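You operate a simulated robot arm through the tools that you are given. There is no shell and no other tool. Be economical: measure what you need, move in short steps, check, and stop when the job is done.

You run a simulated robot arm. Do the job below in one go: nothing can be reset, and whatever is moved stays where it is left.

JOB
Put one of the small wax rings from the right end of the wooden bench on top of the red filter cartridge. Take the medium blue cone on the right end of the wooden bench and put it away on the top of the low steel table. Put two of the white bobbins from the top of the brown box behind the teal tray on top of the small white box there. Put the blue wax ring on the top of the brown box behind the teal tray away on the grey-top table. Put the red brush on the top of the low brown box left of the aisle. Put two of the blue bobbins from the top of the large brown box on the top of the low steel stand. Take the yellow ring on the grey-top table and put it away on the top of the grey table. Fetch the brown cone and stand it on top of the grey steel case. Pull the bin lid open. Any order will do. Set down upright: medium blue cone, blue bobbin, brown cone.

It is judged by the outcome, as a careful person would: the job done as asked, and still so three seconds after it is handed in. It fails if anything else is knocked over, pushed out of place, dropped, spilled or broken. Lids that push on must go on centred and level and be pressed home; caps that screw on are set level and turned clockwise until they are tight.

ROBOT AND FRAMES
A 6-joint arm with a two-finger gripper on a trunk, on a base that drives. Base frame: it is fixed to the floor where the robot stands at the start and does not move with it; the origin is under the middle of the robot, x ahead of it, y to its left, z up. Readings come in m, degrees, newtons and seconds.
With the tool pointing down near the work surface it reaches from about 0.26 to 0.72 m from the robot's upright axis, wherever it stands. Its first joint turns from -166.0 to 166.0 degrees. Places, roughly: bin lid [-6.1, 5.5, 0.9]; blue bobbin (5x5x17 cm) [-4.4, 1, 1]; blue wax ring (4x4x3 cm) [-6.1, -0.9, 0.8]; brown cone (10x10x17 cm) [-7, 2.1, 0.9]; grey steel case (21x15x10 cm) [-6.8, 2.2, 0.9]; grey-top table [-6.6, 2.3, 0.8]; medium blue cone (11x11x18 cm) [0.5, 0.7, 1]; red brush (12x5x6 cm) [-5.1, -2.1, 0.6]; red filter cartridge (6x6x13 cm) [0.5, 0.2, 0.9]; small wax ring (4x4x2 cm) [0.5, 0.5, 0.9]; small white box [-6, -1, 0.75]; top of the grey table [-5.1, 5.5, 0.8]; top of the low brown box left of the aisle [-2.2, 1.8, 0.4]; top of the low steel stand [-5.1, -2.2, 0.6]; top of the low steel table [-6.7, 0.1, 0.7]; white bobbin (5x5x17 cm) [-6, -1.1, 0.9]; yellow ring (4x4x2 cm) [-6.1, 2.3, 0.9]. Payload 1.57 kg.
The tool frame sits at the grasp point between the pads (the TCP): z along the fingers, y along the line on which they close. The tips reach 0.021 m beyond it. Largest opening 0.07 m; the body of the gripper starts 0.05 m behind the TCP.
Orientation is told as [roll, pitch, yaw] about the base's x, y, z axes, in that order, counted from this pose: with the fingers straight down and closing along the base's y, the tool's x points along the base's -x, its y along +y and its z along -z.

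CONTROLS
- The arm moves only by the tool servo_tool. Its argument "series" is a list of rows, each a list of 6 numbers: the shift along the base's x, y, z in units of 500 mm (1.0 is 500 mm), then the turn, a rotation vector about the base's x, y, z in units of 180 degrees (1.0 is 180 degrees). In form: [[tx, ty, tz, ax, ay, az], ...]. A call has 1 to 10 rows; each row is the pose to reach, as a shift and turn from the pose commanded when the call began. "claw" is the opening, from 0 (shut) to 1 (fully open), set as the call begins (left out, the last holds). A call with a number of a shift or a turn outside -1 to 1 is refused whole. Each row takes 0.2 s and may step no farther than 0.05 m and 8.6 degrees from the row before; otherwise, or with a gripper value out of range, the whole call is refused. Where a pose cannot be reached the arm comes as near as it can. A force on the tool above 40 N (or 10 N above the force at the start of the call, whichever is more), or a blocked arm, ends the call early, and 0.2 s more pass. Each finger halts on what it meets, pressing with about 30 N; the grip force reading is that of the motor and also rises with nothing between the fingers. The clock runs only during rows and for 0.2 s after the last one: add rows that repeat a pose to give the fingers time. The reply holds the time, the measured pose of the TCP, the force on the tool along the base axes, the opening and the grip force, in the units named above and with some noise, with the torque about the TCP (base axes, N m) and any sound that the robot's microphone picked up.
- Cameras (640 x 400 px; columns grow to the right, rows downward): "scene" is now at [0.0176, 0.1878, 1.4873]; the picture's right is [0.22, -0.98, 0.00], its down [-0.68, -0.15, -0.72] and it looks along [0.70, 0.15, -0.70] (base axes); focal length 266 px, centre (320, 200). "wrist" rides on the gripper at [0.079, 0.004, -0.081] in the tool frame; the picture's right is [-0.05, 1.00, 0.00], its down [-0.67, -0.04, -0.74] and it looks along [-0.74, -0.04, 0.67] (tool axes); focal length 256 px, centre (320, 200). There is no depth. A picture from a camera that has moved, and an enlarged one, comes with that camera's place and axes in the base frame and with its lens. The place of the scene camera against the robot may be out by one fixed shift of up to 0.018 m in any direction.
- get_image(camera): a new picture of that camera. It takes no simulated time.
- roll_base(legs): drives the robot by 1 to 6 legs, each [ahead, left, turn to the left] in m, m and degrees, along the robot's own axes; the way and the turn of a leg run together, so that a leg with both is an arc; at most 1.5 m and 180 degrees a leg. The arm and the cameras ride along, it lands a little off, and it stops where it bumps. It gives what a move gives.
- aim_head(pan, tilt): turns the head with the scene camera to pan (to the left, within 155 degrees either way) and tilt (down, from -29 to 69), counted from straight ahead of the robot. It gives what a move gives.
- zoom(camera, box): a new picture of the part [left, top, right, bottom] of that camera's present view, enlarged. It takes no simulated time.
- job_done(): hands the job in; it is judged then, once.

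Work in short steps. Places have to be worked out from the pictures, the camera data and where the tool is seen: move nearer, look again, correct. Check each grasp and each placing, and mend what went wrong. You have 535 turns and 310 pictures in all, those below and enlarged ones among them. Open the gripper and draw the arm clear of the work before you hand the job in, unless the task says otherwise; then end with one line.

The tools are called after "Emit:" as a command line: name --pt "numbers of a row" for each row, then --argument value for the rest, lists and objects as JSON in quotes. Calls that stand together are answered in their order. servo_tool: Moves the arm, as the interface text tells. Its arguments: {"type":"object","properties":{"series":{"type":"array","items":{"type":"array","items":{"type":"number"}}},"claw":{"type":"number"}},"required":["series"]} The other tools are called the same way: roll_base (legs) drives the base; aim_head (pan, tilt) turns the head that bears the scene camera; get_image (camera) takes a picture; zoom (camera, box) takes an enlarged picture of a part of a camera's view; job_done () hands the job in.

At the start:

```text
t: 0.0
eef_pos: [0.3163, 0.251, 1.2085]
orientation: [-0.1, -0.1, 0.0]
force: [0.3, -0.3, 0.1]
ft_torque: [0.04, 0.0, 0.0]
gripper_width: 0.0698
finger_force: 0.0
robot x, y, heading: [-0.0005, -0.0012, 0.3]
head pan, tilt: [12.5, 44.3]
```

scene: 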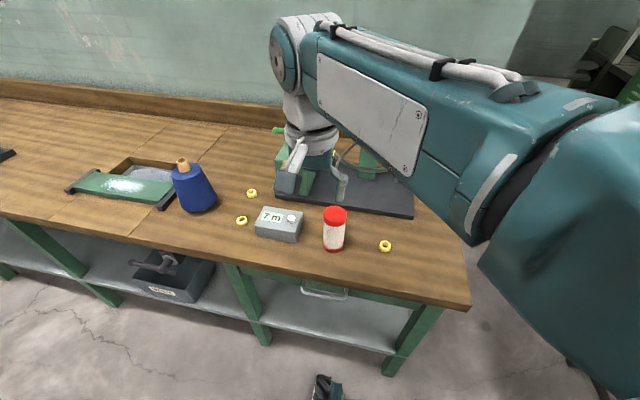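
wrist: 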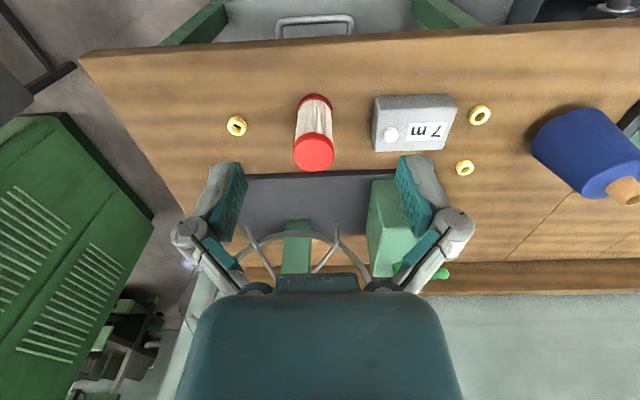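

The wrist view puts the nearest wax ring at about (0.495, 0.084), with the cartridge near (0.48, 0.23). I'll move over the ring, staying high, and look again.

Emit:
servo_tool --pt "0.045 -0.056 -0.053 0 0 0" --pt "0.09 -0.112 -0.106 0 0 0" --pt "0.135 -0.168 -0.159 0 0 0" --pt "0.18 -0.224 -0.212 0 0 0" --pt "0.225 -0.28 -0.265 0 0 0" --pt "0.268 -0.334 -0.317 0 0 0" --pt "0.268 -0.334 -0.317 0 0 0" --claw 1

Emit:
get_image --camera "wrist"

Emit:
get_image --camera "scene"

```text
t: 1.6
eef_pos: [0.4498, 0.0809, 1.0498]
orientation: [0.0, 0.0, 0.0]
force: [-0.1, -0.8, 0.0]
ft_torque: [-0.02, 0.02, 0.0]
gripper_width: 0.0699
finger_force: 0.1
robot x, y, heading: [0.0056, -0.0009, -0.2]
head pan, tilt: [12.5, 44.3]
```

```text
307 pictures are left
camera wrist: at [0.3707, 0.0858, 1.1304], right [0.05, 1.0, 0.0], down [0.67, -0.04, 0.74], along [0.74, -0.04, -0.67], focal length 256 px, centre (320, 200)
```

wrist: 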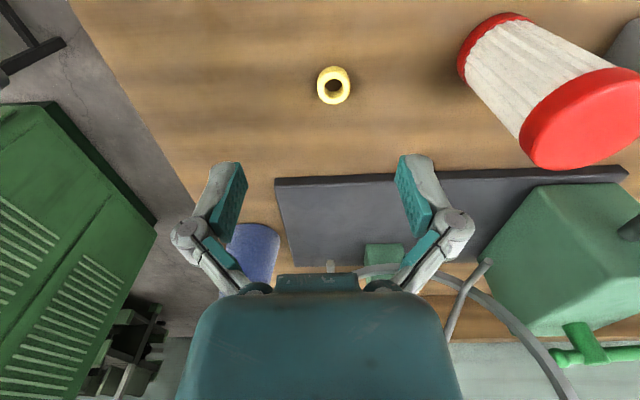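

```text
306 pictures are left
camera scene: at [0.0183, 0.1871, 1.4874], right [0.22, -0.98, 0.0], down [-0.68, -0.15, -0.71], along [0.7, 0.15, -0.7], focal length 266 px, centre (320, 200)
```

scene: 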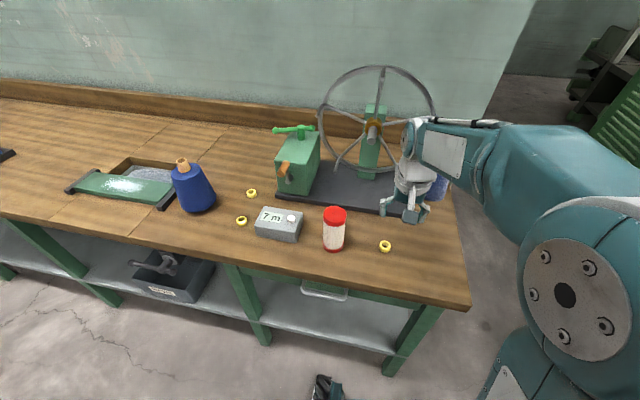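

Triangulating the two wrist views gives the ring at about (0.481, 0.093, 0.883), so the bench top is near 0.87. I'll go above it and recheck.

Emit:
servo_tool --pt "0.03 0.012 -0.07 0 0 0" --pt "0.062 0.024 -0.14 0 0 0" --pt "0.062 0.024 -0.2 0 0 0" --pt "0.062 0.024 -0.2 0 0 0"

Emit:
get_image --camera "wrist"

```text
t: 2.6
eef_pos: [0.4811, 0.093, 0.9491]
orientation: [0.0, -0.1, 0.0]
force: [0.2, 0.0, 0.2]
ft_torque: [0.0, -0.01, 0.0]
gripper_width: 0.0701
finger_force: 0.1
robot x, y, heading: [0.0029, 0.0037, -0.0]
head pan, tilt: [12.5, 44.3]
```

```text
305 pictures are left
camera wrist: at [0.4014, 0.098, 1.0313], right [0.05, 1.0, 0.0], down [0.67, -0.04, 0.74], along [0.74, -0.04, -0.67], focal length 256 px, centre (320, 200)
```

wrist: 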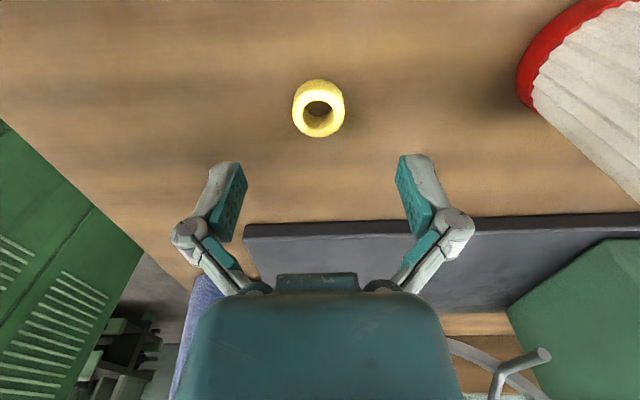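

The ring is still at (0.482, 0.093), with its centre at z≈0.88. I'll lower so the tips sit just above the bench, then close.

Emit:
servo_tool --pt "0 0 -0.06 0 0 0" --pt "0 0 -0.106 0 0 0" --pt "0 0 -0.106 0 0 0"

Emit:
servo_tool --pt "0 0 0 0 0 0" --pt "0 0 0 0 0 0" --pt "0 0 0 0 0 0" --claw 0

Emit:
get_image --camera "wrist"

```text
t: 3.4
eef_pos: [0.4812, 0.0945, 0.8964]
orientation: [-0.1, 0.0, 0.0]
force: [0.3, -0.3, -1.0]
ft_torque: [0.01, 0.02, -0.02]
gripper_width: 0.0699
finger_force: 0.1
robot x, y, heading: [0.0017, -0.0005, 0.0]
head pan, tilt: [12.5, 44.3]
```

```text
t: 4.4
eef_pos: [0.4822, 0.0947, 0.9005]
orientation: [0.0, -0.3, 0.0]
force: [-6.5, -1.6, 11.2]
ft_torque: [-0.04, 0.24, -0.04]
gripper_width: 0.0289
finger_force: 29.8
robot x, y, heading: [-0.0011, 0.0018, 0.2]
head pan, tilt: [12.5, 44.3]
stopped in row 3: the force on the tool passed its limit at 41 N (the readings are from after the stop); the commanded pose is now the measured one
```

```text
304 pictures are left
camera wrist: at [0.4014, 0.0988, 0.981], right [0.05, 1.0, 0.0], down [0.66, -0.04, 0.75], along [0.75, -0.04, -0.66], focal length 256 px, centre (320, 200)
```

wrist: 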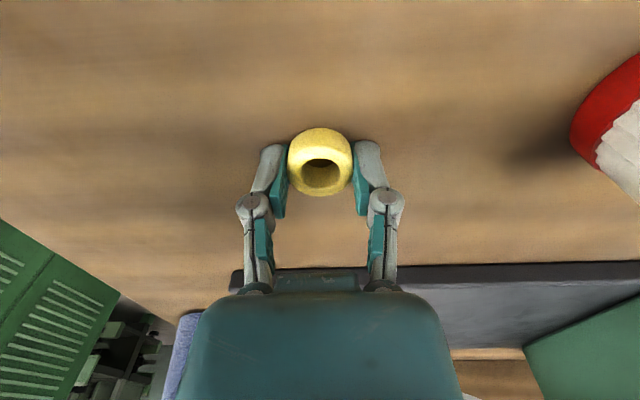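

The grip closed at 0.029 m with a brief push from the bench. I'll lift and check the hold.

Emit:
servo_tool --pt "0 0 0.04 0 0 0" --pt "0 0 0.12 0 0 0" --pt "0 0 0.2 0 0 0" --pt "0 0 0.3 0 0 0" --pt "0 0 0.3 0 0 0"

Emit:
get_image --camera "wrist"

```text
t: 5.6
eef_pos: [0.4824, 0.0948, 1.0494]
orientation: [0.1, -0.3, 0.0]
force: [-0.8, -0.5, 1.3]
ft_torque: [-0.01, 0.0, 0.02]
gripper_width: 0.0286
finger_force: 30.1
robot x, y, heading: [0.001, 0.001, 0.1]
head pan, tilt: [12.5, 44.3]
```

```text
303 pictures are left
camera wrist: at [0.4024, 0.099, 1.1308], right [0.05, 1.0, 0.0], down [0.66, -0.04, 0.75], along [0.75, -0.04, -0.66], focal length 256 px, centre (320, 200)
```

wrist: 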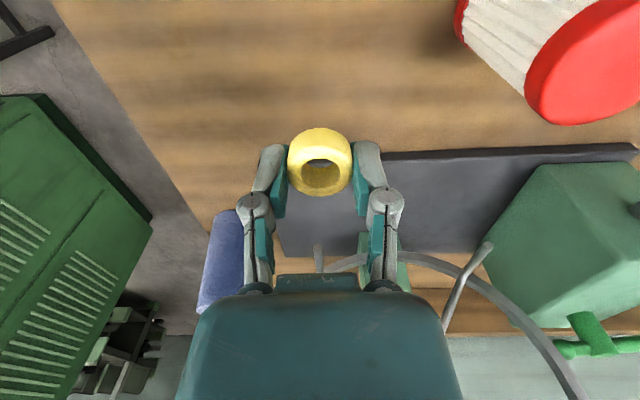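

The ring is held, with its centre about 13 mm below the TCP. I'll rise and move over to measure the cartridge top.

Emit:
servo_tool --pt "-0.02 0.02 0.08 0 0 0" --pt "-0.06 0.08 0.12 0 0 0" --pt "-0.1 0.15 0.14 0 0 0" --pt "-0.13 0.22 0.14 0 0 0" --pt "-0.14 0.27 0.14 0 0 0" --pt "-0.14 0.27 0.14 0 0 0"

Emit:
get_image --camera "wrist"

```text
t: 7.0
eef_pos: [0.4125, 0.2288, 1.1182]
orientation: [0.0, -0.3, 0.0]
force: [0.9, 0.1, -1.0]
ft_torque: [-0.01, 0.02, 0.02]
gripper_width: 0.0285
finger_force: 29.6
robot x, y, heading: [0.0005, 0.0016, 0.1]
head pan, tilt: [12.5, 44.3]
```

```text
302 pictures are left
camera wrist: at [0.3323, 0.2334, 1.1997], right [0.05, 1.0, 0.0], down [0.66, -0.04, 0.75], along [0.75, -0.04, -0.66], focal length 256 px, centre (320, 200)
```

wrist: 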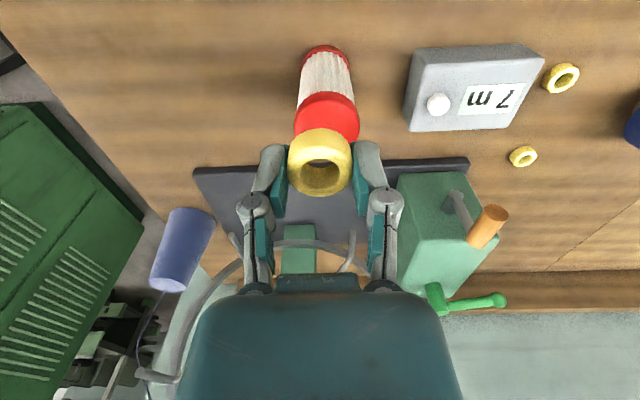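

I need a clear view of the cap for its height, so I'll sidestep to the right and look.

Emit:
servo_tool --pt "0.02 -0.07 0 0 0 0" --pt "0.04 -0.14 0 0 0 0" --pt "0.04 -0.14 0 0 0 0"

Emit:
zoom --camera "wrist" --box '[320, 0, 640, 200]'

```text
t: 7.8
eef_pos: [0.4328, 0.1604, 1.1195]
orientation: [0.1, -0.4, 0.0]
force: [-0.4, 0.5, -0.4]
ft_torque: [0.02, -0.03, -0.02]
gripper_width: 0.0286
finger_force: 30.2
robot x, y, heading: [-0.0011, -0.0023, -0.0]
head pan, tilt: [12.5, 44.3]
```

```text
2.00 times, centred on (480, 100) of wrist
camera zoom: at [0.3526, 0.1633, 1.1995], right [0.05, 1.0, 0.0], down [0.66, -0.04, 0.75], along [0.75, -0.04, -0.66], focal length 512 px, centre (0, 400)
```

zoom: 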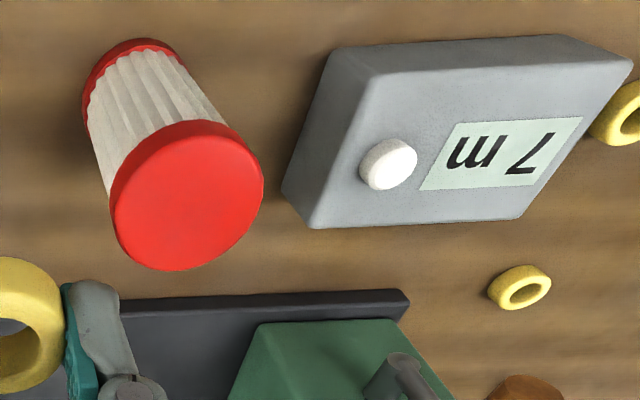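

The cap centre works out at about (0.458, 0.2345), with its top at z≈1.002. I'll move the ring above it.

Emit:
servo_tool --pt "0.025 0.08 0 0 0 0" --pt "0.051 0.149 0 0 0 0" --pt "0.051 0.149 -0.07 0 0 0" --pt "0.051 0.149 -0.13 0 0 0" --pt "0.051 0.149 -0.13 0 0 0"

Emit:
get_image --camera "wrist"

Emit:
zoom --camera "scene" --box '[270, 150, 430, 250]'

```text
t: 9.0
eef_pos: [0.4581, 0.2336, 1.0526]
orientation: [0.0, -0.2, 0.1]
force: [0.5, -0.3, 0.8]
ft_torque: [0.0, 0.01, 0.01]
gripper_width: 0.0286
finger_force: 30.0
robot x, y, heading: [-0.0001, 0.0011, 0.0]
head pan, tilt: [12.5, 44.3]
```

```text
300 pictures are left
camera wrist: at [0.3776, 0.2381, 1.1346], right [0.05, 1.0, 0.0], down [0.66, -0.04, 0.75], along [0.75, -0.04, -0.66], focal length 256 px, centre (320, 200)
```

wrist: 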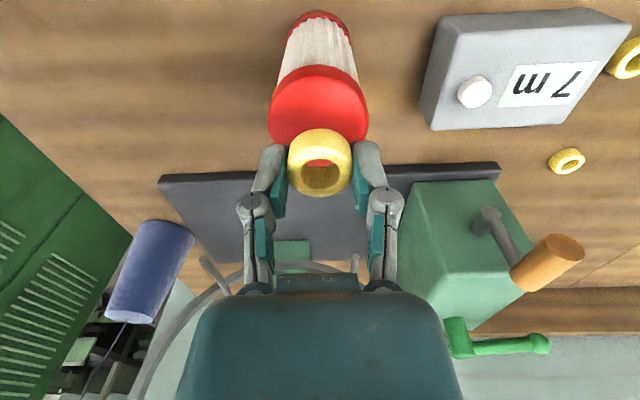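

```text
4.00 times, centred on (350, 200) of scene
camera zoom: at [0.0183, 0.1878, 1.4873], right [0.22, -0.98, 0.0], down [-0.68, -0.15, -0.71], along [0.7, 0.15, -0.7], focal length 1062 px, centre (200, 200)
```

zoom: 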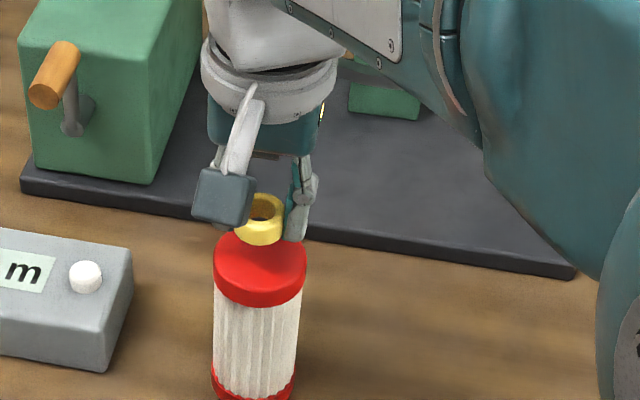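

It looks aligned, so I'll lower until the ring rests on the cap.

Emit:
servo_tool --pt "0 0 -0.02 0 0 0" --pt "0 0 -0.036 0 0 0" --pt "0 0 -0.046 0 0 0" --pt "0 0 -0.046 0 0 0"

Emit:
get_image --camera "wrist"

Emit:
zoom --camera "scene" --box '[270, 150, 430, 250]'

```text
t: 10.0
eef_pos: [0.4581, 0.2342, 1.0308]
orientation: [-0.1, -0.3, 0.0]
force: [-0.2, -0.9, -0.7]
ft_torque: [-0.01, -0.03, 0.01]
gripper_width: 0.0285
finger_force: 30.3
robot x, y, heading: [-0.0046, 0.0011, -0.1]
head pan, tilt: [12.5, 44.3]
```

```text
298 pictures are left
camera wrist: at [0.378, 0.2386, 1.1118], right [0.05, 1.0, 0.0], down [0.66, -0.04, 0.75], along [0.75, -0.04, -0.66], focal length 256 px, centre (320, 200)
```

wrist: 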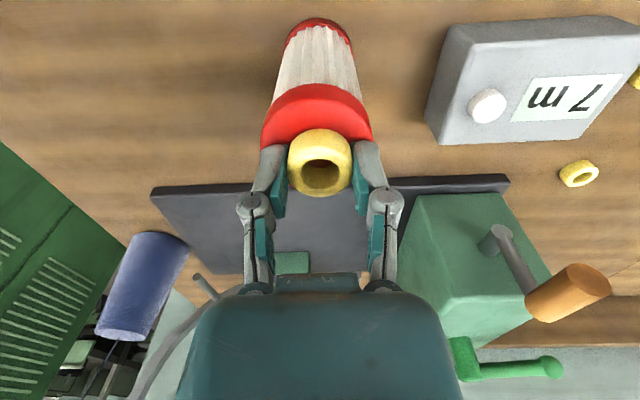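

```text
4.00 times, centred on (350, 200) of scene
camera zoom: at [0.0184, 0.1881, 1.4872], right [0.22, -0.98, 0.0], down [-0.68, -0.15, -0.71], along [0.7, 0.15, -0.7], focal length 1062 px, centre (200, 200)
```

zoom: 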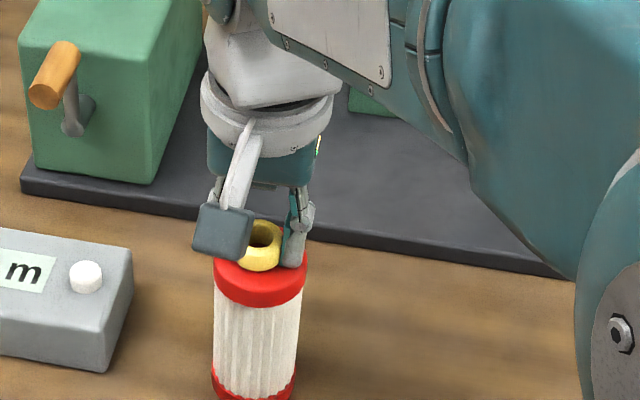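

No contact yet. I'll lower in 2 mm steps.

Emit:
servo_tool --pt "0 0 -0.004 0 0 0" --pt "0 0 -0.004 0 0 0"

Emit:
servo_tool --pt "0 0 -0.004 0 0 0" --pt "0 0 -0.004 0 0 0"

```text
t: 10.6
eef_pos: [0.4581, 0.2336, 1.0294]
orientation: [0.1, -0.4, 0.0]
force: [-0.3, 1.0, 5.8]
ft_torque: [-0.05, 0.08, -0.02]
gripper_width: 0.0289
finger_force: 30.1
robot x, y, heading: [-0.0, -0.0016, -0.0]
head pan, tilt: [12.5, 44.3]
```

```text
t: 11.2
eef_pos: [0.4575, 0.2332, 1.0284]
orientation: [0.1, -0.5, 0.0]
force: [2.2, -0.5, 26.7]
ft_torque: [-0.26, 0.22, 0.01]
gripper_width: 0.0285
finger_force: 30.0
robot x, y, heading: [-0.003, -0.0009, 0.1]
head pan, tilt: [12.5, 44.3]
```

Contact. I'll ease off slightly, open and lift straight up.

Emit:
servo_tool --pt "0 0 0.004 0 0 0" --pt "0 0 0.004 0 0 0"

Emit:
servo_tool --pt "0 0 0 0 0 0" --pt "0 0 0 0 0 0" --pt "0 0 0 0 0 0" --pt "0 0 0.06 0 0 0" --pt "0 0 0.14 0 0 0" --pt "0 0 0.22 0 0 0" --pt "0 0 0.3 0 0 0" --claw 0.75

Emit:
get_image --camera "wrist"

Emit:
get_image --camera "scene"

```text
t: 11.8
eef_pos: [0.4571, 0.2329, 1.0291]
orientation: [0.0, -0.3, 0.0]
force: [2.6, -0.9, 18.7]
ft_torque: [-0.19, 0.06, 0.01]
gripper_width: 0.0288
finger_force: 30.1
robot x, y, heading: [0.0034, -0.0005, 0.2]
head pan, tilt: [12.5, 44.3]
```

```text
t: 13.4
eef_pos: [0.4579, 0.2345, 1.1791]
orientation: [0.0, -0.2, 0.0]
force: [0.4, -0.7, -0.5]
ft_torque: [0.03, 0.02, -0.01]
gripper_width: 0.0525
finger_force: 0.1
robot x, y, heading: [-0.0021, -0.0025, 0.0]
head pan, tilt: [12.5, 44.3]
```

```text
296 pictures are left
camera wrist: at [0.3774, 0.2384, 1.2604], right [0.05, 1.0, 0.0], down [0.66, -0.04, 0.75], along [0.75, -0.04, -0.66], focal length 256 px, centre (320, 200)
```

wrist: 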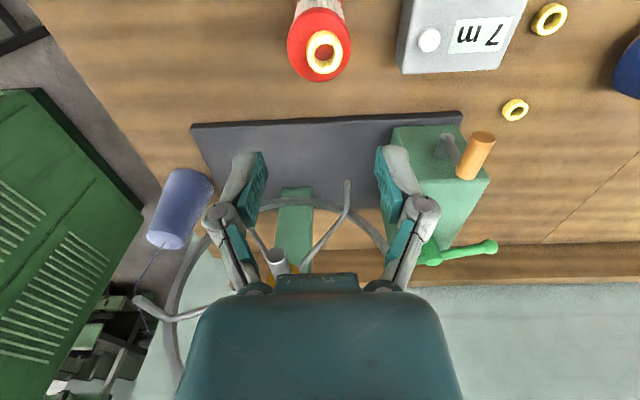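

```text
295 pictures are left
camera scene: at [0.0183, 0.1879, 1.4873], right [0.22, -0.98, 0.0], down [-0.68, -0.15, -0.71], along [0.7, 0.15, -0.7], focal length 266 px, centre (320, 200)
```

scene: 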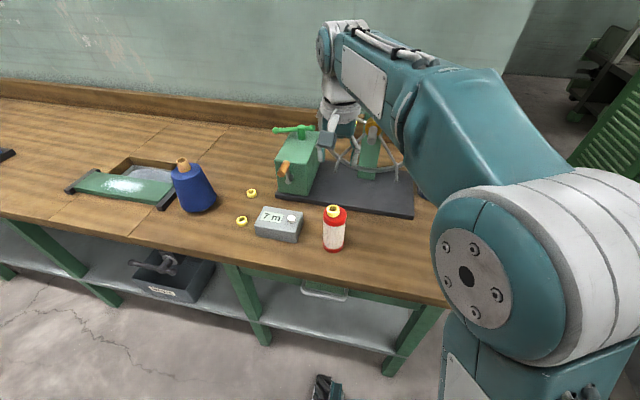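

The ring sits on the cartridge. Next is the blue cone: I'll pull the arm back to its start pose and drive left along the bench.

Emit:
servo_tool --pt "-0.08 0 0.02 0 0 0" --pt "-0.16 0 0.04 0 0 0" --pt "-0.24 0 0.06 0 0 0" --pt "-0.28 0.03 0.08 0 0 0" --claw 1

Emit:
roll_base --legs '[[0, 0.45, 0]]'

Emit:
get_image --camera "wrist"

Emit:
get_image --camera "scene"

```text
t: 14.4
eef_pos: [0.3181, 0.2492, 1.2191]
orientation: [0.1, -0.3, -0.1]
force: [0.8, -0.1, -0.2]
ft_torque: [0.01, -0.01, 0.0]
gripper_width: 0.0699
finger_force: 0.2
robot x, y, heading: [-0.0003, -0.0013, 0.0]
head pan, tilt: [12.5, 44.3]
```

```text
t: 17.1
eef_pos: [0.3154, 0.6901, 1.2202]
orientation: [0.3, -0.2, 0.2]
force: [-0.2, 0.3, -0.4]
ft_torque: [0.01, -0.02, 0.0]
gripper_width: 0.0699
finger_force: 0.1
robot x, y, heading: [-0.0005, 0.445, 0.5]
head pan, tilt: [12.5, 44.3]
```

```text
294 pictures are left
camera wrist: at [0.2351, 0.6947, 1.3], right [0.05, 1.0, 0.0], down [0.66, -0.03, 0.75], along [0.75, -0.03, -0.66], focal length 256 px, centre (320, 200)
```

wrist: 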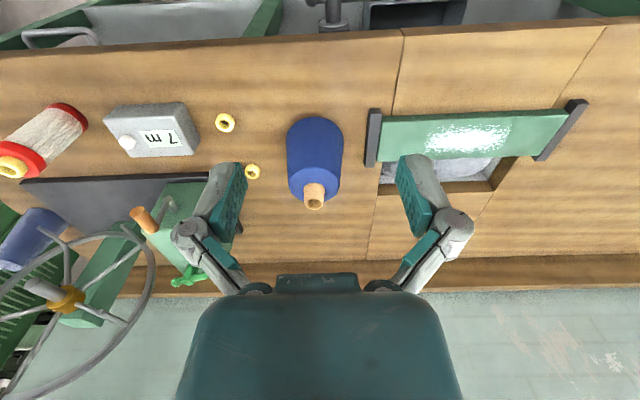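

```text
293 pictures are left
camera scene: at [0.0157, 0.6263, 1.4879], right [0.22, -0.98, 0.0], down [-0.68, -0.15, -0.72], along [0.7, 0.16, -0.7], focal length 266 px, centre (320, 200)
```

scene: 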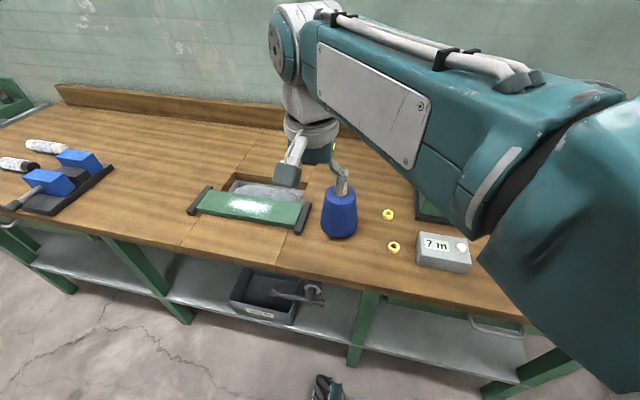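

The cone's tip is at about (0.52, 0.675, 1.04), a narrow tube I can grip. I'll move closer for a second view.

Emit:
servo_tool --pt "0.08 -0.01 -0.03 0 0 0" --pt "0.15 -0.02 -0.06 0 0 0" --pt "0.22 -0.03 -0.08 0 0 0" --pt "0.26 -0.03 -0.1 0 0 0" --pt "0.26 -0.03 -0.1 0 0 0"

Emit:
get_image --camera "wrist"

Emit:
zoom --camera "scene" --box '[240, 130, 400, 250]'

```text
t: 18.3
eef_pos: [0.447, 0.6795, 1.1689]
orientation: [-0.1, -0.3, 0.3]
force: [-0.3, 0.5, -0.3]
ft_torque: [0.0, 0.03, -0.02]
gripper_width: 0.0699
finger_force: 0.1
robot x, y, heading: [0.0, 0.4457, 0.8]
head pan, tilt: [12.5, 44.3]
```

```text
292 pictures are left
camera wrist: at [0.3656, 0.6828, 1.2492], right [0.05, 1.0, 0.0], down [0.66, -0.03, 0.75], along [0.75, -0.04, -0.66], focal length 256 px, centre (320, 200)
```

wrist: 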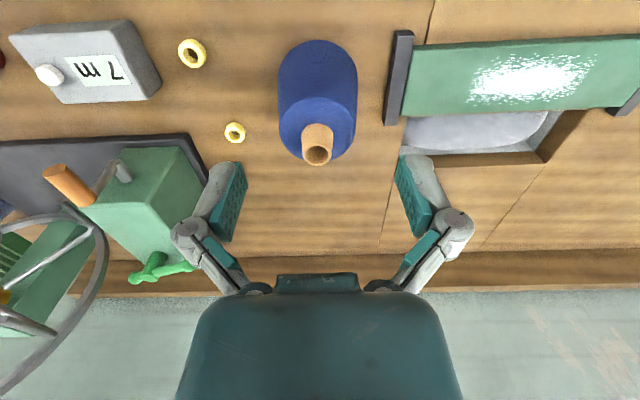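

```text
3.33 times, centred on (320, 190) of scene
camera zoom: at [0.0162, 0.6323, 1.4872], right [0.22, -0.98, 0.0], down [-0.68, -0.16, -0.71], along [0.7, 0.16, -0.7], focal length 885 px, centre (320, 233)
```

zoom: 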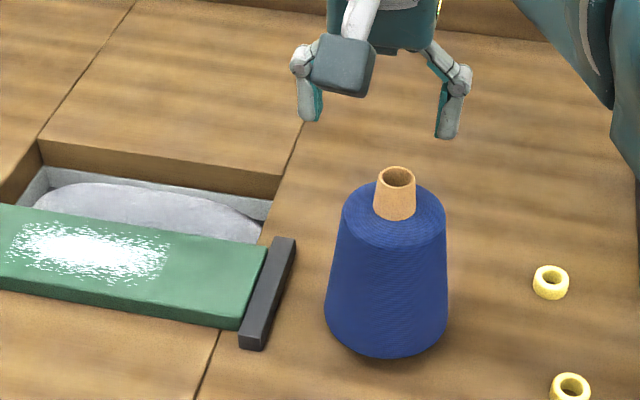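

The tip centre is about (0.5245, 0.671) with its top at 1.049. I'll move above it and check alignment.

Emit:
servo_tool --pt "0.08 -0.008 -0.03 0 0 0" --pt "0.156 -0.016 -0.07 0 0 0" --pt "0.156 -0.016 -0.138 0 0 0" --pt "0.156 -0.016 -0.138 0 0 0"

Emit:
get_image --camera "wrist"

```text
t: 19.3
eef_pos: [0.5245, 0.6718, 1.099]
orientation: [0.0, -0.4, 0.3]
force: [-0.3, 0.0, 0.6]
ft_torque: [0.0, 0.0, -0.02]
gripper_width: 0.07
finger_force: 0.0
robot x, y, heading: [-0.0018, 0.4439, 0.5]
head pan, tilt: [12.5, 44.3]
```

```text
290 pictures are left
camera wrist: at [0.4441, 0.6759, 1.1797], right [0.05, 1.0, 0.0], down [0.66, -0.03, 0.75], along [0.75, -0.04, -0.66], focal length 256 px, centre (320, 200)
```

wrist: 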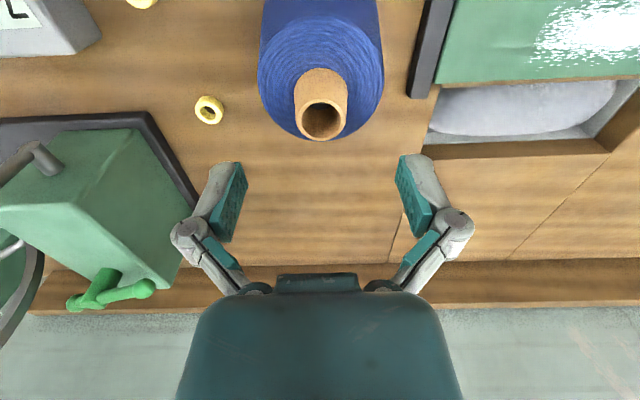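

That matches the prediction. I'll descend around the tube and close.

Emit:
servo_tool --pt "0 0 -0.06 0 0 0" --pt "0 0 -0.114 0 0 0" --pt "0 0 -0.114 0 0 0"

Emit:
servo_tool --pt "0 0 0 0 0 0" --pt "0 0 0 0 0 0" --pt "0 0 0 0 0 0" --claw 0

Emit:
get_image --camera "wrist"

```text
t: 20.1
eef_pos: [0.5238, 0.6722, 1.0418]
orientation: [0.0, -0.3, 0.2]
force: [0.3, 0.4, -0.9]
ft_torque: [0.01, -0.01, -0.02]
gripper_width: 0.0703
finger_force: 0.1
robot x, y, heading: [-0.0011, 0.4434, 0.4]
head pan, tilt: [12.5, 44.3]
```

```text
t: 20.9
eef_pos: [0.523, 0.6727, 1.0445]
orientation: [0.1, -0.6, 0.3]
force: [1.6, 1.2, 23.2]
ft_torque: [-0.06, 0.47, 0.16]
gripper_width: 0.0331
finger_force: 30.3
robot x, y, heading: [-0.0021, 0.4417, 0.5]
head pan, tilt: [12.5, 44.3]
```

```text
289 pictures are left
camera wrist: at [0.4428, 0.6758, 1.1251], right [0.05, 1.0, 0.0], down [0.66, -0.03, 0.75], along [0.75, -0.03, -0.66], focal length 256 px, centre (320, 200)
```

wrist: 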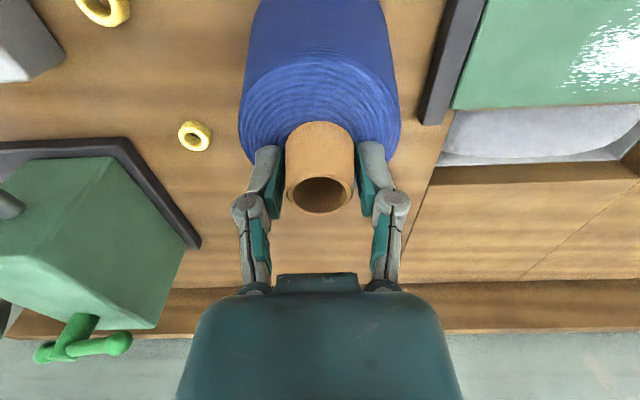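

The tube is gripped at 0.033. I'll lift and check that the cone hangs upright.

Emit:
servo_tool --pt "0 0 0.03 0 0 0" --pt "0 0 0.08 0 0 0" --pt "0 0 0.16 0 0 0" --pt "0 0 0.24 0 0 0" --pt "0 0 0.24 0 0 0"

Emit:
get_image --camera "scene"

Emit:
get_image --camera "wrist"

```text
t: 22.1
eef_pos: [0.525, 0.6723, 1.1634]
orientation: [0.0, -0.2, 0.2]
force: [-0.1, -0.2, -6.1]
ft_torque: [0.0, -0.01, 0.05]
gripper_width: 0.0328
finger_force: 30.0
robot x, y, heading: [-0.0039, 0.4418, 0.3]
head pan, tilt: [12.5, 44.3]
```

```text
288 pictures are left
camera scene: at [0.017, 0.6321, 1.4872], right [0.22, -0.98, 0.0], down [-0.68, -0.16, -0.71], along [0.7, 0.16, -0.7], focal length 266 px, centre (320, 200)
```

scene: 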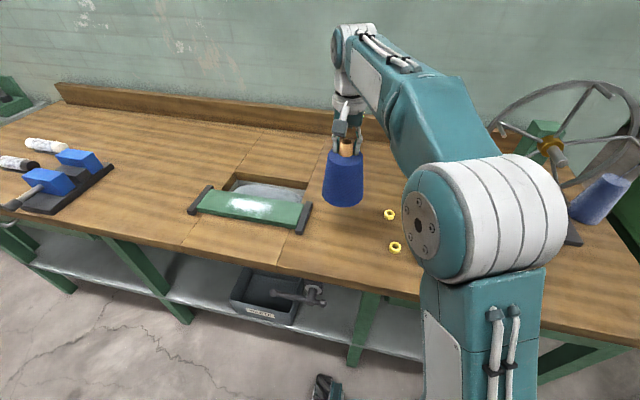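

```text
287 pictures are left
camera wrist: at [0.4449, 0.676, 1.2436], right [0.05, 1.0, 0.0], down [0.66, -0.03, 0.75], along [0.75, -0.04, -0.66], focal length 256 px, centre (320, 200)
```

wrist: 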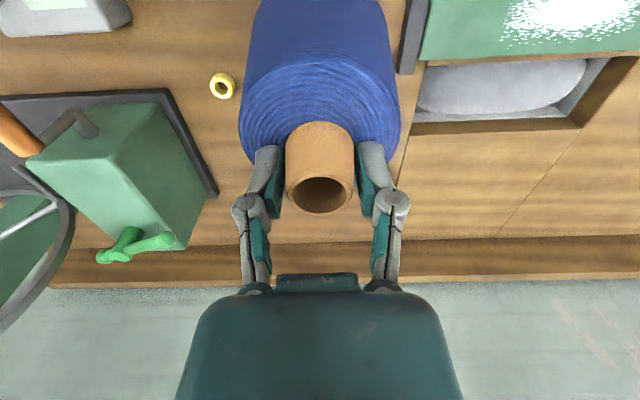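

The cone is held upright, about 0.6 kg. I'll retract and look behind to map the route to the low steel table.

Emit:
servo_tool --pt "-0.08 0 0.03 0 0 0" --pt "-0.16 0 0.06 0 0 0" --pt "-0.24 0 0.1 0 0 0" --pt "-0.32 0 0.14 0 0 0" --pt "-0.4 0 0.16 0 0 0" --pt "-0.4 0 0.16 0 0 0"

Emit:
aim_head --pan 150 --tilt 15

Emit:
get_image --camera "scene"

Emit:
aim_head --pan -150 --tilt 15

Emit:
get_image --camera "scene"

```text
t: 23.5
eef_pos: [0.3221, 0.6722, 1.2421]
orientation: [0.0, -0.2, 0.3]
force: [-0.5, -0.3, -5.6]
ft_torque: [-0.01, -0.03, 0.02]
gripper_width: 0.0328
finger_force: 29.0
robot x, y, heading: [-0.0022, 0.4455, 0.3]
head pan, tilt: [12.5, 44.3]
```

```text
t: 25.7
eef_pos: [0.3231, 0.6727, 1.2427]
orientation: [0.0, -0.4, 0.4]
force: [-0.4, 0.4, -5.9]
ft_torque: [0.02, 0.0, 0.02]
gripper_width: 0.0328
finger_force: 29.4
robot x, y, heading: [0.002, 0.441, 0.4]
head pan, tilt: [150.0, 15.0]
```

```text
286 pictures are left
camera scene: at [-0.1451, 0.6601, 1.5331], right [0.5, 0.87, 0.0], down [0.22, -0.13, -0.97], along [-0.84, 0.48, -0.26], focal length 266 px, centre (320, 200)
```

scene: 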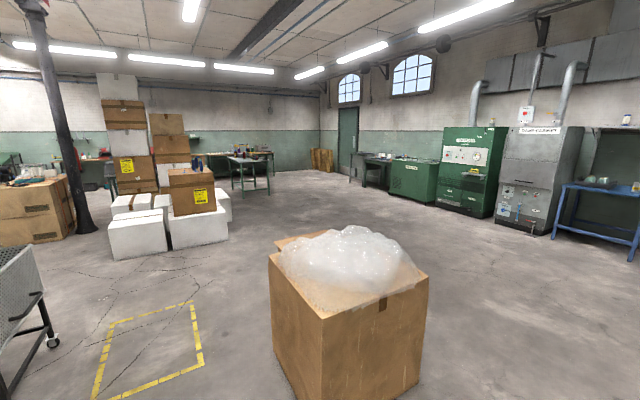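

```text
t: 29.8
eef_pos: [0.3238, 0.6729, 1.2415]
orientation: [0.0, -0.4, 0.3]
force: [-0.4, 0.3, -6.4]
ft_torque: [0.02, -0.03, -0.02]
gripper_width: 0.0329
finger_force: 30.0
robot x, y, heading: [-0.0055, 0.4435, 0.5]
head pan, tilt: [-150.0, 15.0]
```

```text
285 pictures are left
camera scene: at [-0.1447, 0.5667, 1.5333], right [-0.5, 0.86, 0.0], down [0.22, 0.13, -0.97], along [-0.83, -0.49, -0.26], focal length 266 px, centre (320, 200)
```

scene: 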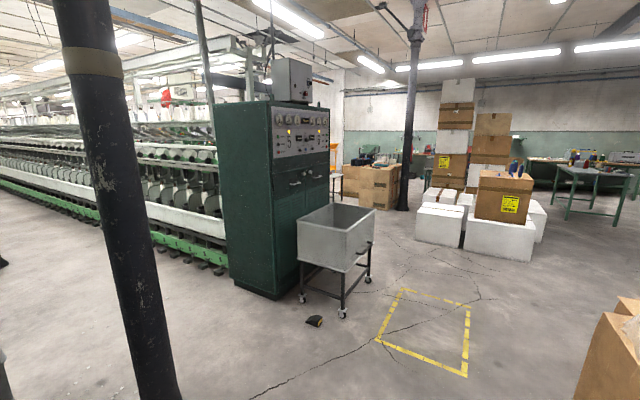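

The aisle runs along −x, with a bubble-wrap box on the right, a cart on the left, and stacked boxes further on. I'll back off from the bench and turn around.

Emit:
roll_base --legs '[[-0.4, 0, 0], [0, 0, 90], [0, 0, 90]]'

Emit:
aim_head --pan -20 --tilt 20

Emit:
get_image --camera "scene"

```text
t: 39.9
eef_pos: [-0.7321, 0.2198, 1.2435]
orientation: [0.0, -0.2, 178.9]
force: [0.0, 0.3, -5.2]
ft_torque: [0.0, -0.01, 0.04]
gripper_width: 0.0328
finger_force: 29.6
robot x, y, heading: [-0.4027, 0.4411, 178.8]
head pan, tilt: [-150.0, 15.0]
```

```text
t: 42.0
eef_pos: [-0.7304, 0.2209, 1.2426]
orientation: [0.0, -0.3, 178.9]
force: [-0.2, 0.4, -6.0]
ft_torque: [-0.01, 0.03, 0.01]
gripper_width: 0.0326
finger_force: 30.2
robot x, y, heading: [-0.4048, 0.4416, 179.1]
head pan, tilt: [-20.0, 20.0]
```

```text
284 pictures are left
camera scene: at [-0.4367, 0.3326, 1.525], right [0.36, 0.93, 0.0], down [0.32, -0.12, -0.94], along [-0.88, 0.34, -0.34], focal length 266 px, centre (320, 200)
```

scene: 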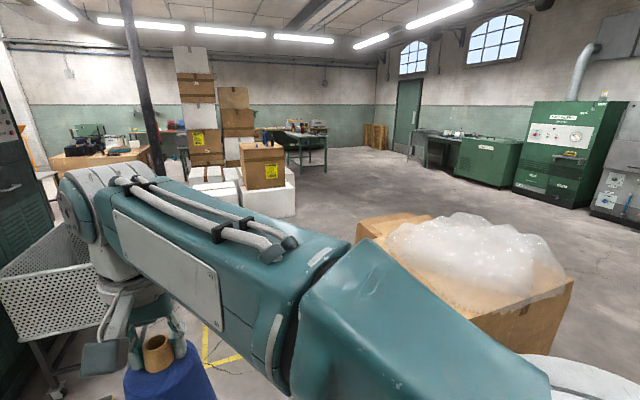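

The path ahead is open between cart and box. I'll drive forward and look again.

Emit:
roll_base --legs '[[1.3, -0.15, 0], [0.9, -0.1, 0]]'

Emit:
aim_head --pan -40 --tilt 25

Emit:
get_image --camera "scene"

Emit:
aim_head --pan 20 --tilt 20

Emit:
get_image --camera "scene"

```text
t: 53.0
eef_pos: [-2.9452, 0.5231, 1.242]
orientation: [0.0, -0.3, 178.5]
force: [0.8, -0.5, -5.7]
ft_torque: [-0.01, 0.04, -0.01]
gripper_width: 0.0327
finger_force: 30.1
robot x, y, heading: [-2.611, 0.7408, 178.4]
head pan, tilt: [-20.0, 20.0]
```

```text
t: 53.8
eef_pos: [-2.946, 0.5219, 1.2424]
orientation: [0.0, -0.4, 178.6]
force: [-0.9, 0.3, -5.9]
ft_torque: [0.03, -0.01, 0.0]
gripper_width: 0.0327
finger_force: 29.6
robot x, y, heading: [-2.6108, 0.7411, 178.5]
head pan, tilt: [-40.0, 25.0]
```

```text
283 pictures are left
camera scene: at [-2.632, 0.6599, 1.5169], right [0.66, 0.75, 0.0], down [0.32, -0.28, -0.91], along [-0.68, 0.6, -0.42], focal length 266 px, centre (320, 200)
```

scene: 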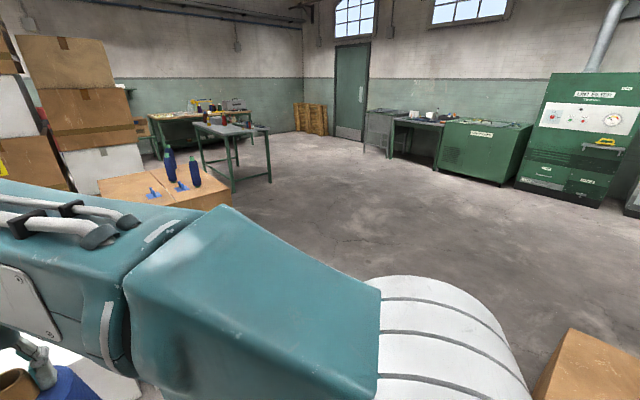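

```text
t: 55.1
eef_pos: [-2.9456, 0.5229, 1.2425]
orientation: [0.0, -0.3, 178.7]
force: [0.1, 0.7, -5.8]
ft_torque: [0.0, 0.03, -0.02]
gripper_width: 0.0329
finger_force: 30.2
robot x, y, heading: [-2.6161, 0.7419, 178.6]
head pan, tilt: [20.0, 20.0]
```

```text
282 pictures are left
camera scene: at [-2.651, 0.5693, 1.5249], right [-0.32, 0.95, 0.0], down [0.33, 0.11, -0.94], along [-0.89, -0.3, -0.34], focal length 266 px, centre (320, 200)
```

scene: 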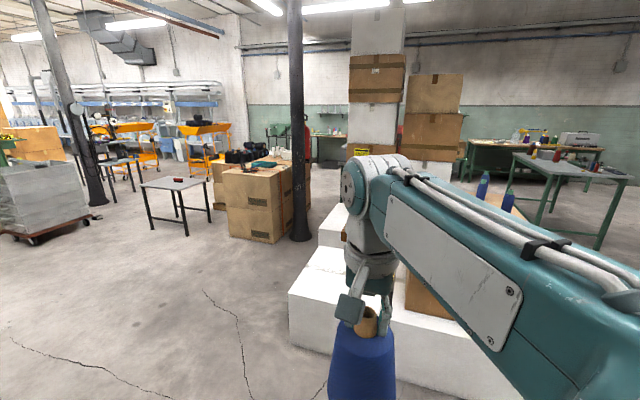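

I can see the grey-top table (about x −7.1…−6.15, y 2.05…2.75), the brush on the steel stand, and the bobbin box. I'll go round the stack on the north side.

Emit:
roll_base --legs '[[0.5, -0.4, 0], [0.3, -0.85, 0], [1.3, 0.1, 0]]'

Emit:
get_image --camera "scene"

Emit:
aim_head --pan 70 --tilt 25

Emit:
get_image --camera "scene"

```text
t: 69.2
eef_pos: [-5.0173, 1.7405, 1.2435]
orientation: [0.0, -0.3, 178.7]
force: [-0.3, -0.1, -5.9]
ft_torque: [0.04, -0.01, 0.01]
gripper_width: 0.0323
finger_force: 29.8
robot x, y, heading: [-4.6845, 1.9622, 178.9]
head pan, tilt: [20.0, 20.0]
```

```text
281 pictures are left
camera scene: at [-4.723, 1.7867, 1.5249], right [-0.32, 0.95, 0.0], down [0.32, 0.11, -0.94], along [-0.89, -0.3, -0.34], focal length 266 px, centre (320, 200)
```

scene: 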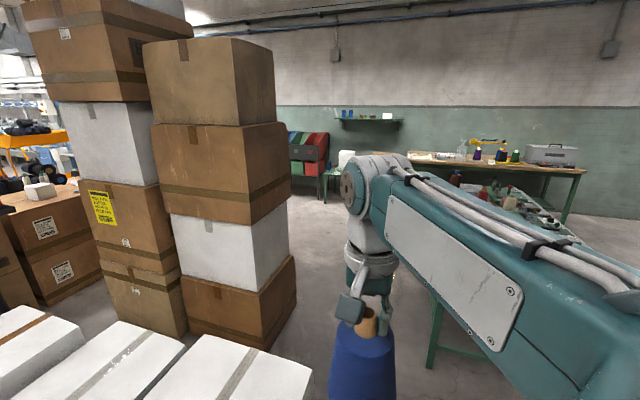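

```text
t: 70.4
eef_pos: [-5.0166, 1.7414, 1.2438]
orientation: [0.1, -0.3, 178.7]
force: [-0.1, -1.1, -6.1]
ft_torque: [0.0, 0.0, -0.02]
gripper_width: 0.0324
finger_force: 30.4
robot x, y, heading: [-4.6861, 1.958, 178.6]
head pan, tilt: [70.0, 25.0]
```

```text
280 pictures are left
camera scene: at [-4.6683, 1.7307, 1.5167], right [-0.93, 0.36, 0.0], down [0.15, 0.39, -0.91], along [-0.33, -0.84, -0.42], focal length 266 px, centre (320, 200)
```

scene: 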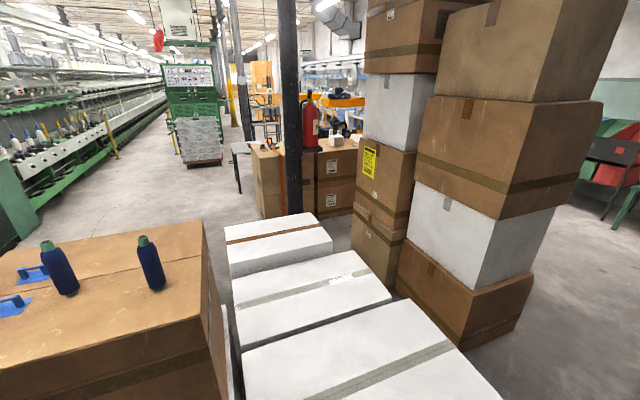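

The low steel table must be behind the tower. There's about 1 m between tower (y≈1.03) and grey-top table (y≈2.05), so I'll go through along y≈1.52.

Emit:
roll_base --legs '[[0.6, 0.43, 0], [0.75, 0, 0]]'

Emit:
get_image --camera "scene"

Emit:
aim_head --pan -60 --tilt 30

Emit:
get_image --camera "scene"

```text
t: 73.2
eef_pos: [-5.3774, 1.4892, 1.2335]
orientation: [-2.0, -0.4, -179.9]
force: [-0.4, -0.1, -6.7]
ft_torque: [-0.01, 0.02, -0.02]
gripper_width: 0.031
finger_force: 30.1
robot x, y, heading: [-5.0544, 1.7624, 180.0]
head pan, tilt: [70.0, 25.0]
stopped in leg 1: the robot was blocked; the commanded pose is now the measured one
```

```text
279 pictures are left
camera scene: at [-5.0322, 1.5341, 1.517], right [-0.94, 0.34, 0.0], down [0.15, 0.4, -0.91], along [-0.31, -0.85, -0.42], focal length 266 px, centre (320, 200)
```

scene: 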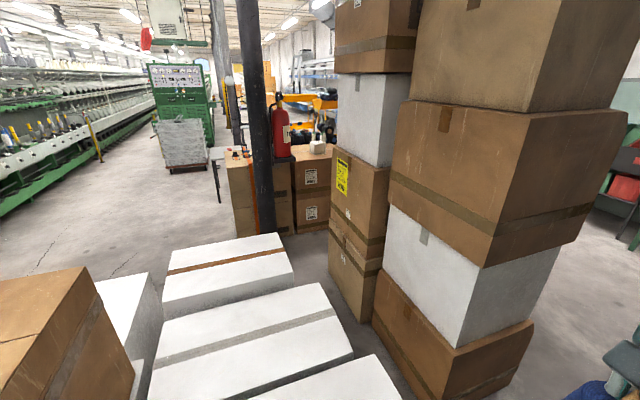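

```text
t: 75.3
eef_pos: [-5.3779, 1.494, 1.2356]
orientation: [-1.8, -0.4, -179.9]
force: [0.1, -0.3, -6.0]
ft_torque: [0.04, -0.01, -0.03]
gripper_width: 0.0311
finger_force: 29.9
robot x, y, heading: [-5.0542, 1.7605, 179.9]
head pan, tilt: [-60.0, 30.0]
```

```text
278 pictures are left
camera scene: at [-5.0457, 1.7014, 1.5092], right [0.87, 0.5, 0.0], down [0.25, -0.43, -0.87], along [-0.43, 0.75, -0.5], focal length 266 px, centre (320, 200)
```

scene: 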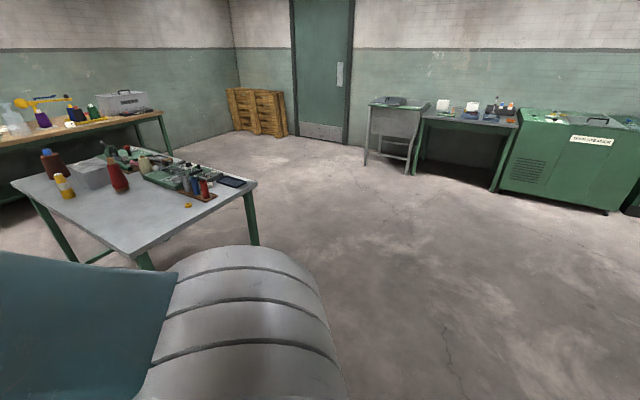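

The base bumped something, probably the nearest white box whose edge reaches y≈1.45. I'll check the held cone and look at the near side.

Emit:
get_image --camera "wrist"

Emit:
aim_head --pan 75 --tilt 60

Emit:
get_image --camera "scene"

```text
277 pictures are left
camera wrist: at [-5.2982, 1.4882, 1.3164], right [-0.05, -1.0, -0.03], down [-0.66, 0.01, 0.75], along [-0.75, 0.06, -0.66], focal length 256 px, centre (320, 200)
```

wrist: 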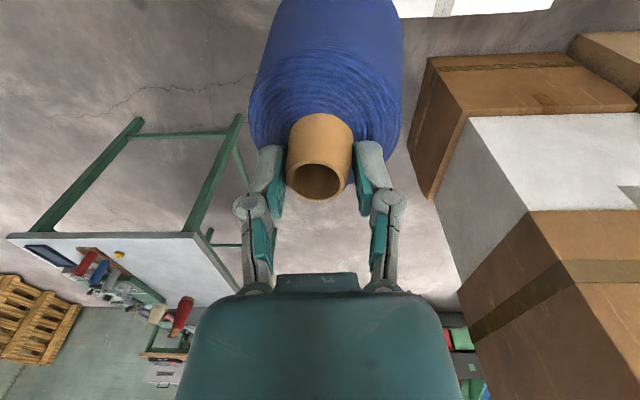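

```text
t: 77.5
eef_pos: [-5.3767, 1.4942, 1.236]
orientation: [-1.8, -0.5, -180.0]
force: [-0.5, -0.1, -5.3]
ft_torque: [0.03, 0.0, -0.03]
gripper_width: 0.0309
finger_force: 29.7
robot x, y, heading: [-5.0564, 1.7598, 179.9]
head pan, tilt: [75.0, 60.0]
```

```text
276 pictures are left
camera scene: at [-5.0178, 1.5594, 1.4674], right [-0.97, 0.26, 0.0], down [0.23, 0.84, -0.5], along [-0.13, -0.48, -0.87], focal length 266 px, centre (320, 200)
```

scene: 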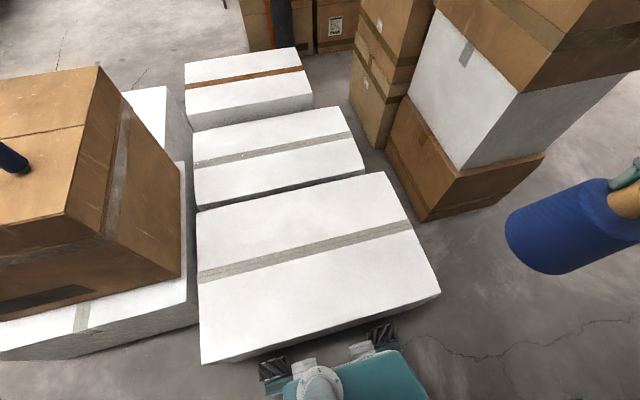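

The wheels are right against the white box; it seems unmoved. I'll back away to the right, level the tool and swing the cone toward the robot's centreline so I can pass the tower.

Emit:
roll_base --legs '[[0, -0.4, 0], [0.3, 0, 0]]'

Emit:
servo_tool --pt "-0.02 0.08 0.01 -0.003 0 0" --pt "-0.04 0.17 0.02 -0.006 0 0" --pt "-0.06 0.26 0.02 -0.01 0 0" --pt "-0.08 0.35 0.02 -0.01 0 0" --pt "-0.09 0.44 0.02 -0.01 0 0" --pt "-0.09 0.53 0.02 -0.01 0 0" --pt "-0.09 0.6 0.02 -0.01 0 0" --pt "-0.09 0.6 0.02 -0.01 0 0"

Emit:
get_image --camera "scene"

```text
t: 81.6
eef_pos: [-5.6747, 1.8892, 1.2348]
orientation: [-2.0, -0.5, -179.8]
force: [-0.1, -0.5, -5.6]
ft_torque: [0.0, -0.01, -0.03]
gripper_width: 0.031
finger_force: 29.9
robot x, y, heading: [-5.356, 2.1601, -180.0]
head pan, tilt: [75.0, 60.0]
```

```text
t: 83.4
eef_pos: [-5.7211, 2.1918, 1.2458]
orientation: [0.0, -0.4, -179.8]
force: [0.4, -0.3, -6.3]
ft_torque: [0.05, -0.01, -0.01]
gripper_width: 0.0312
finger_force: 30.3
robot x, y, heading: [-5.352, 2.16, -180.1]
head pan, tilt: [75.0, 60.0]
```

```text
275 pictures are left
camera scene: at [-5.3158, 1.9535, 1.4669], right [-0.97, 0.26, 0.0], down [0.22, 0.84, -0.5], along [-0.13, -0.48, -0.87], focal length 266 px, centre (320, 200)
```

scene: 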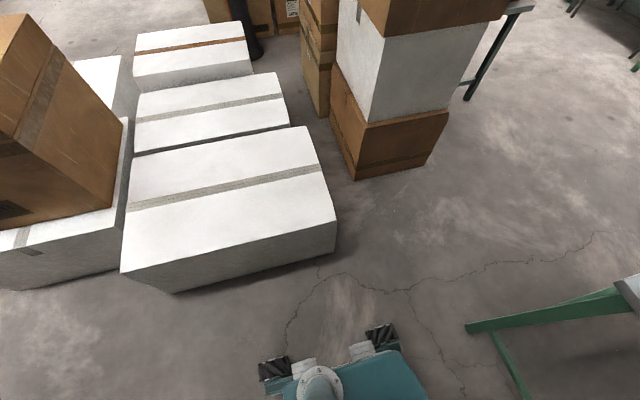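

From this view the gap is clear: white box corner (−5.53, 1.50), table corner (−6.07, 2.05), tower edge y≈1.06. I'll go through diagonally at 45°, then straighten.

Emit:
roll_base --legs '[[0, 0, 45], [0.59, -0.045, 0], [0.29, 0, 0]]'

Emit:
get_image --camera "scene"

```text
t: 90.5
eef_pos: [-6.2871, 1.3299, 1.2467]
orientation: [0.0, -0.4, -134.7]
force: [0.8, -0.7, -5.1]
ft_torque: [0.0, 0.0, -0.02]
gripper_width: 0.0311
finger_force: 29.6
robot x, y, heading: [-6.0052, 1.5658, -134.7]
head pan, tilt: [75.0, 60.0]
```

```text
274 pictures are left
camera scene: at [-5.8229, 1.4562, 1.4669], right [-0.86, -0.5, 0.0], down [-0.44, 0.75, -0.5], along [0.25, -0.43, -0.87], focal length 266 px, centre (320, 200)
```

scene: 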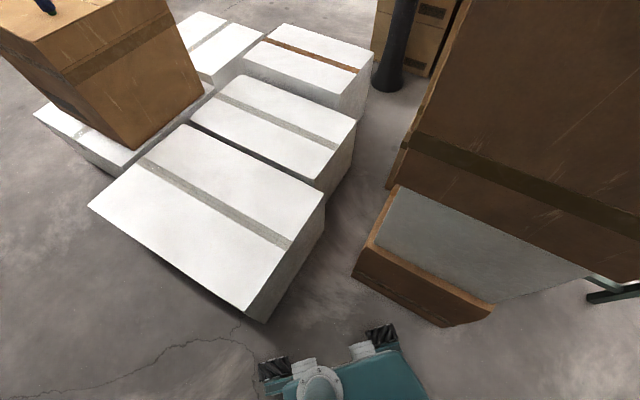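

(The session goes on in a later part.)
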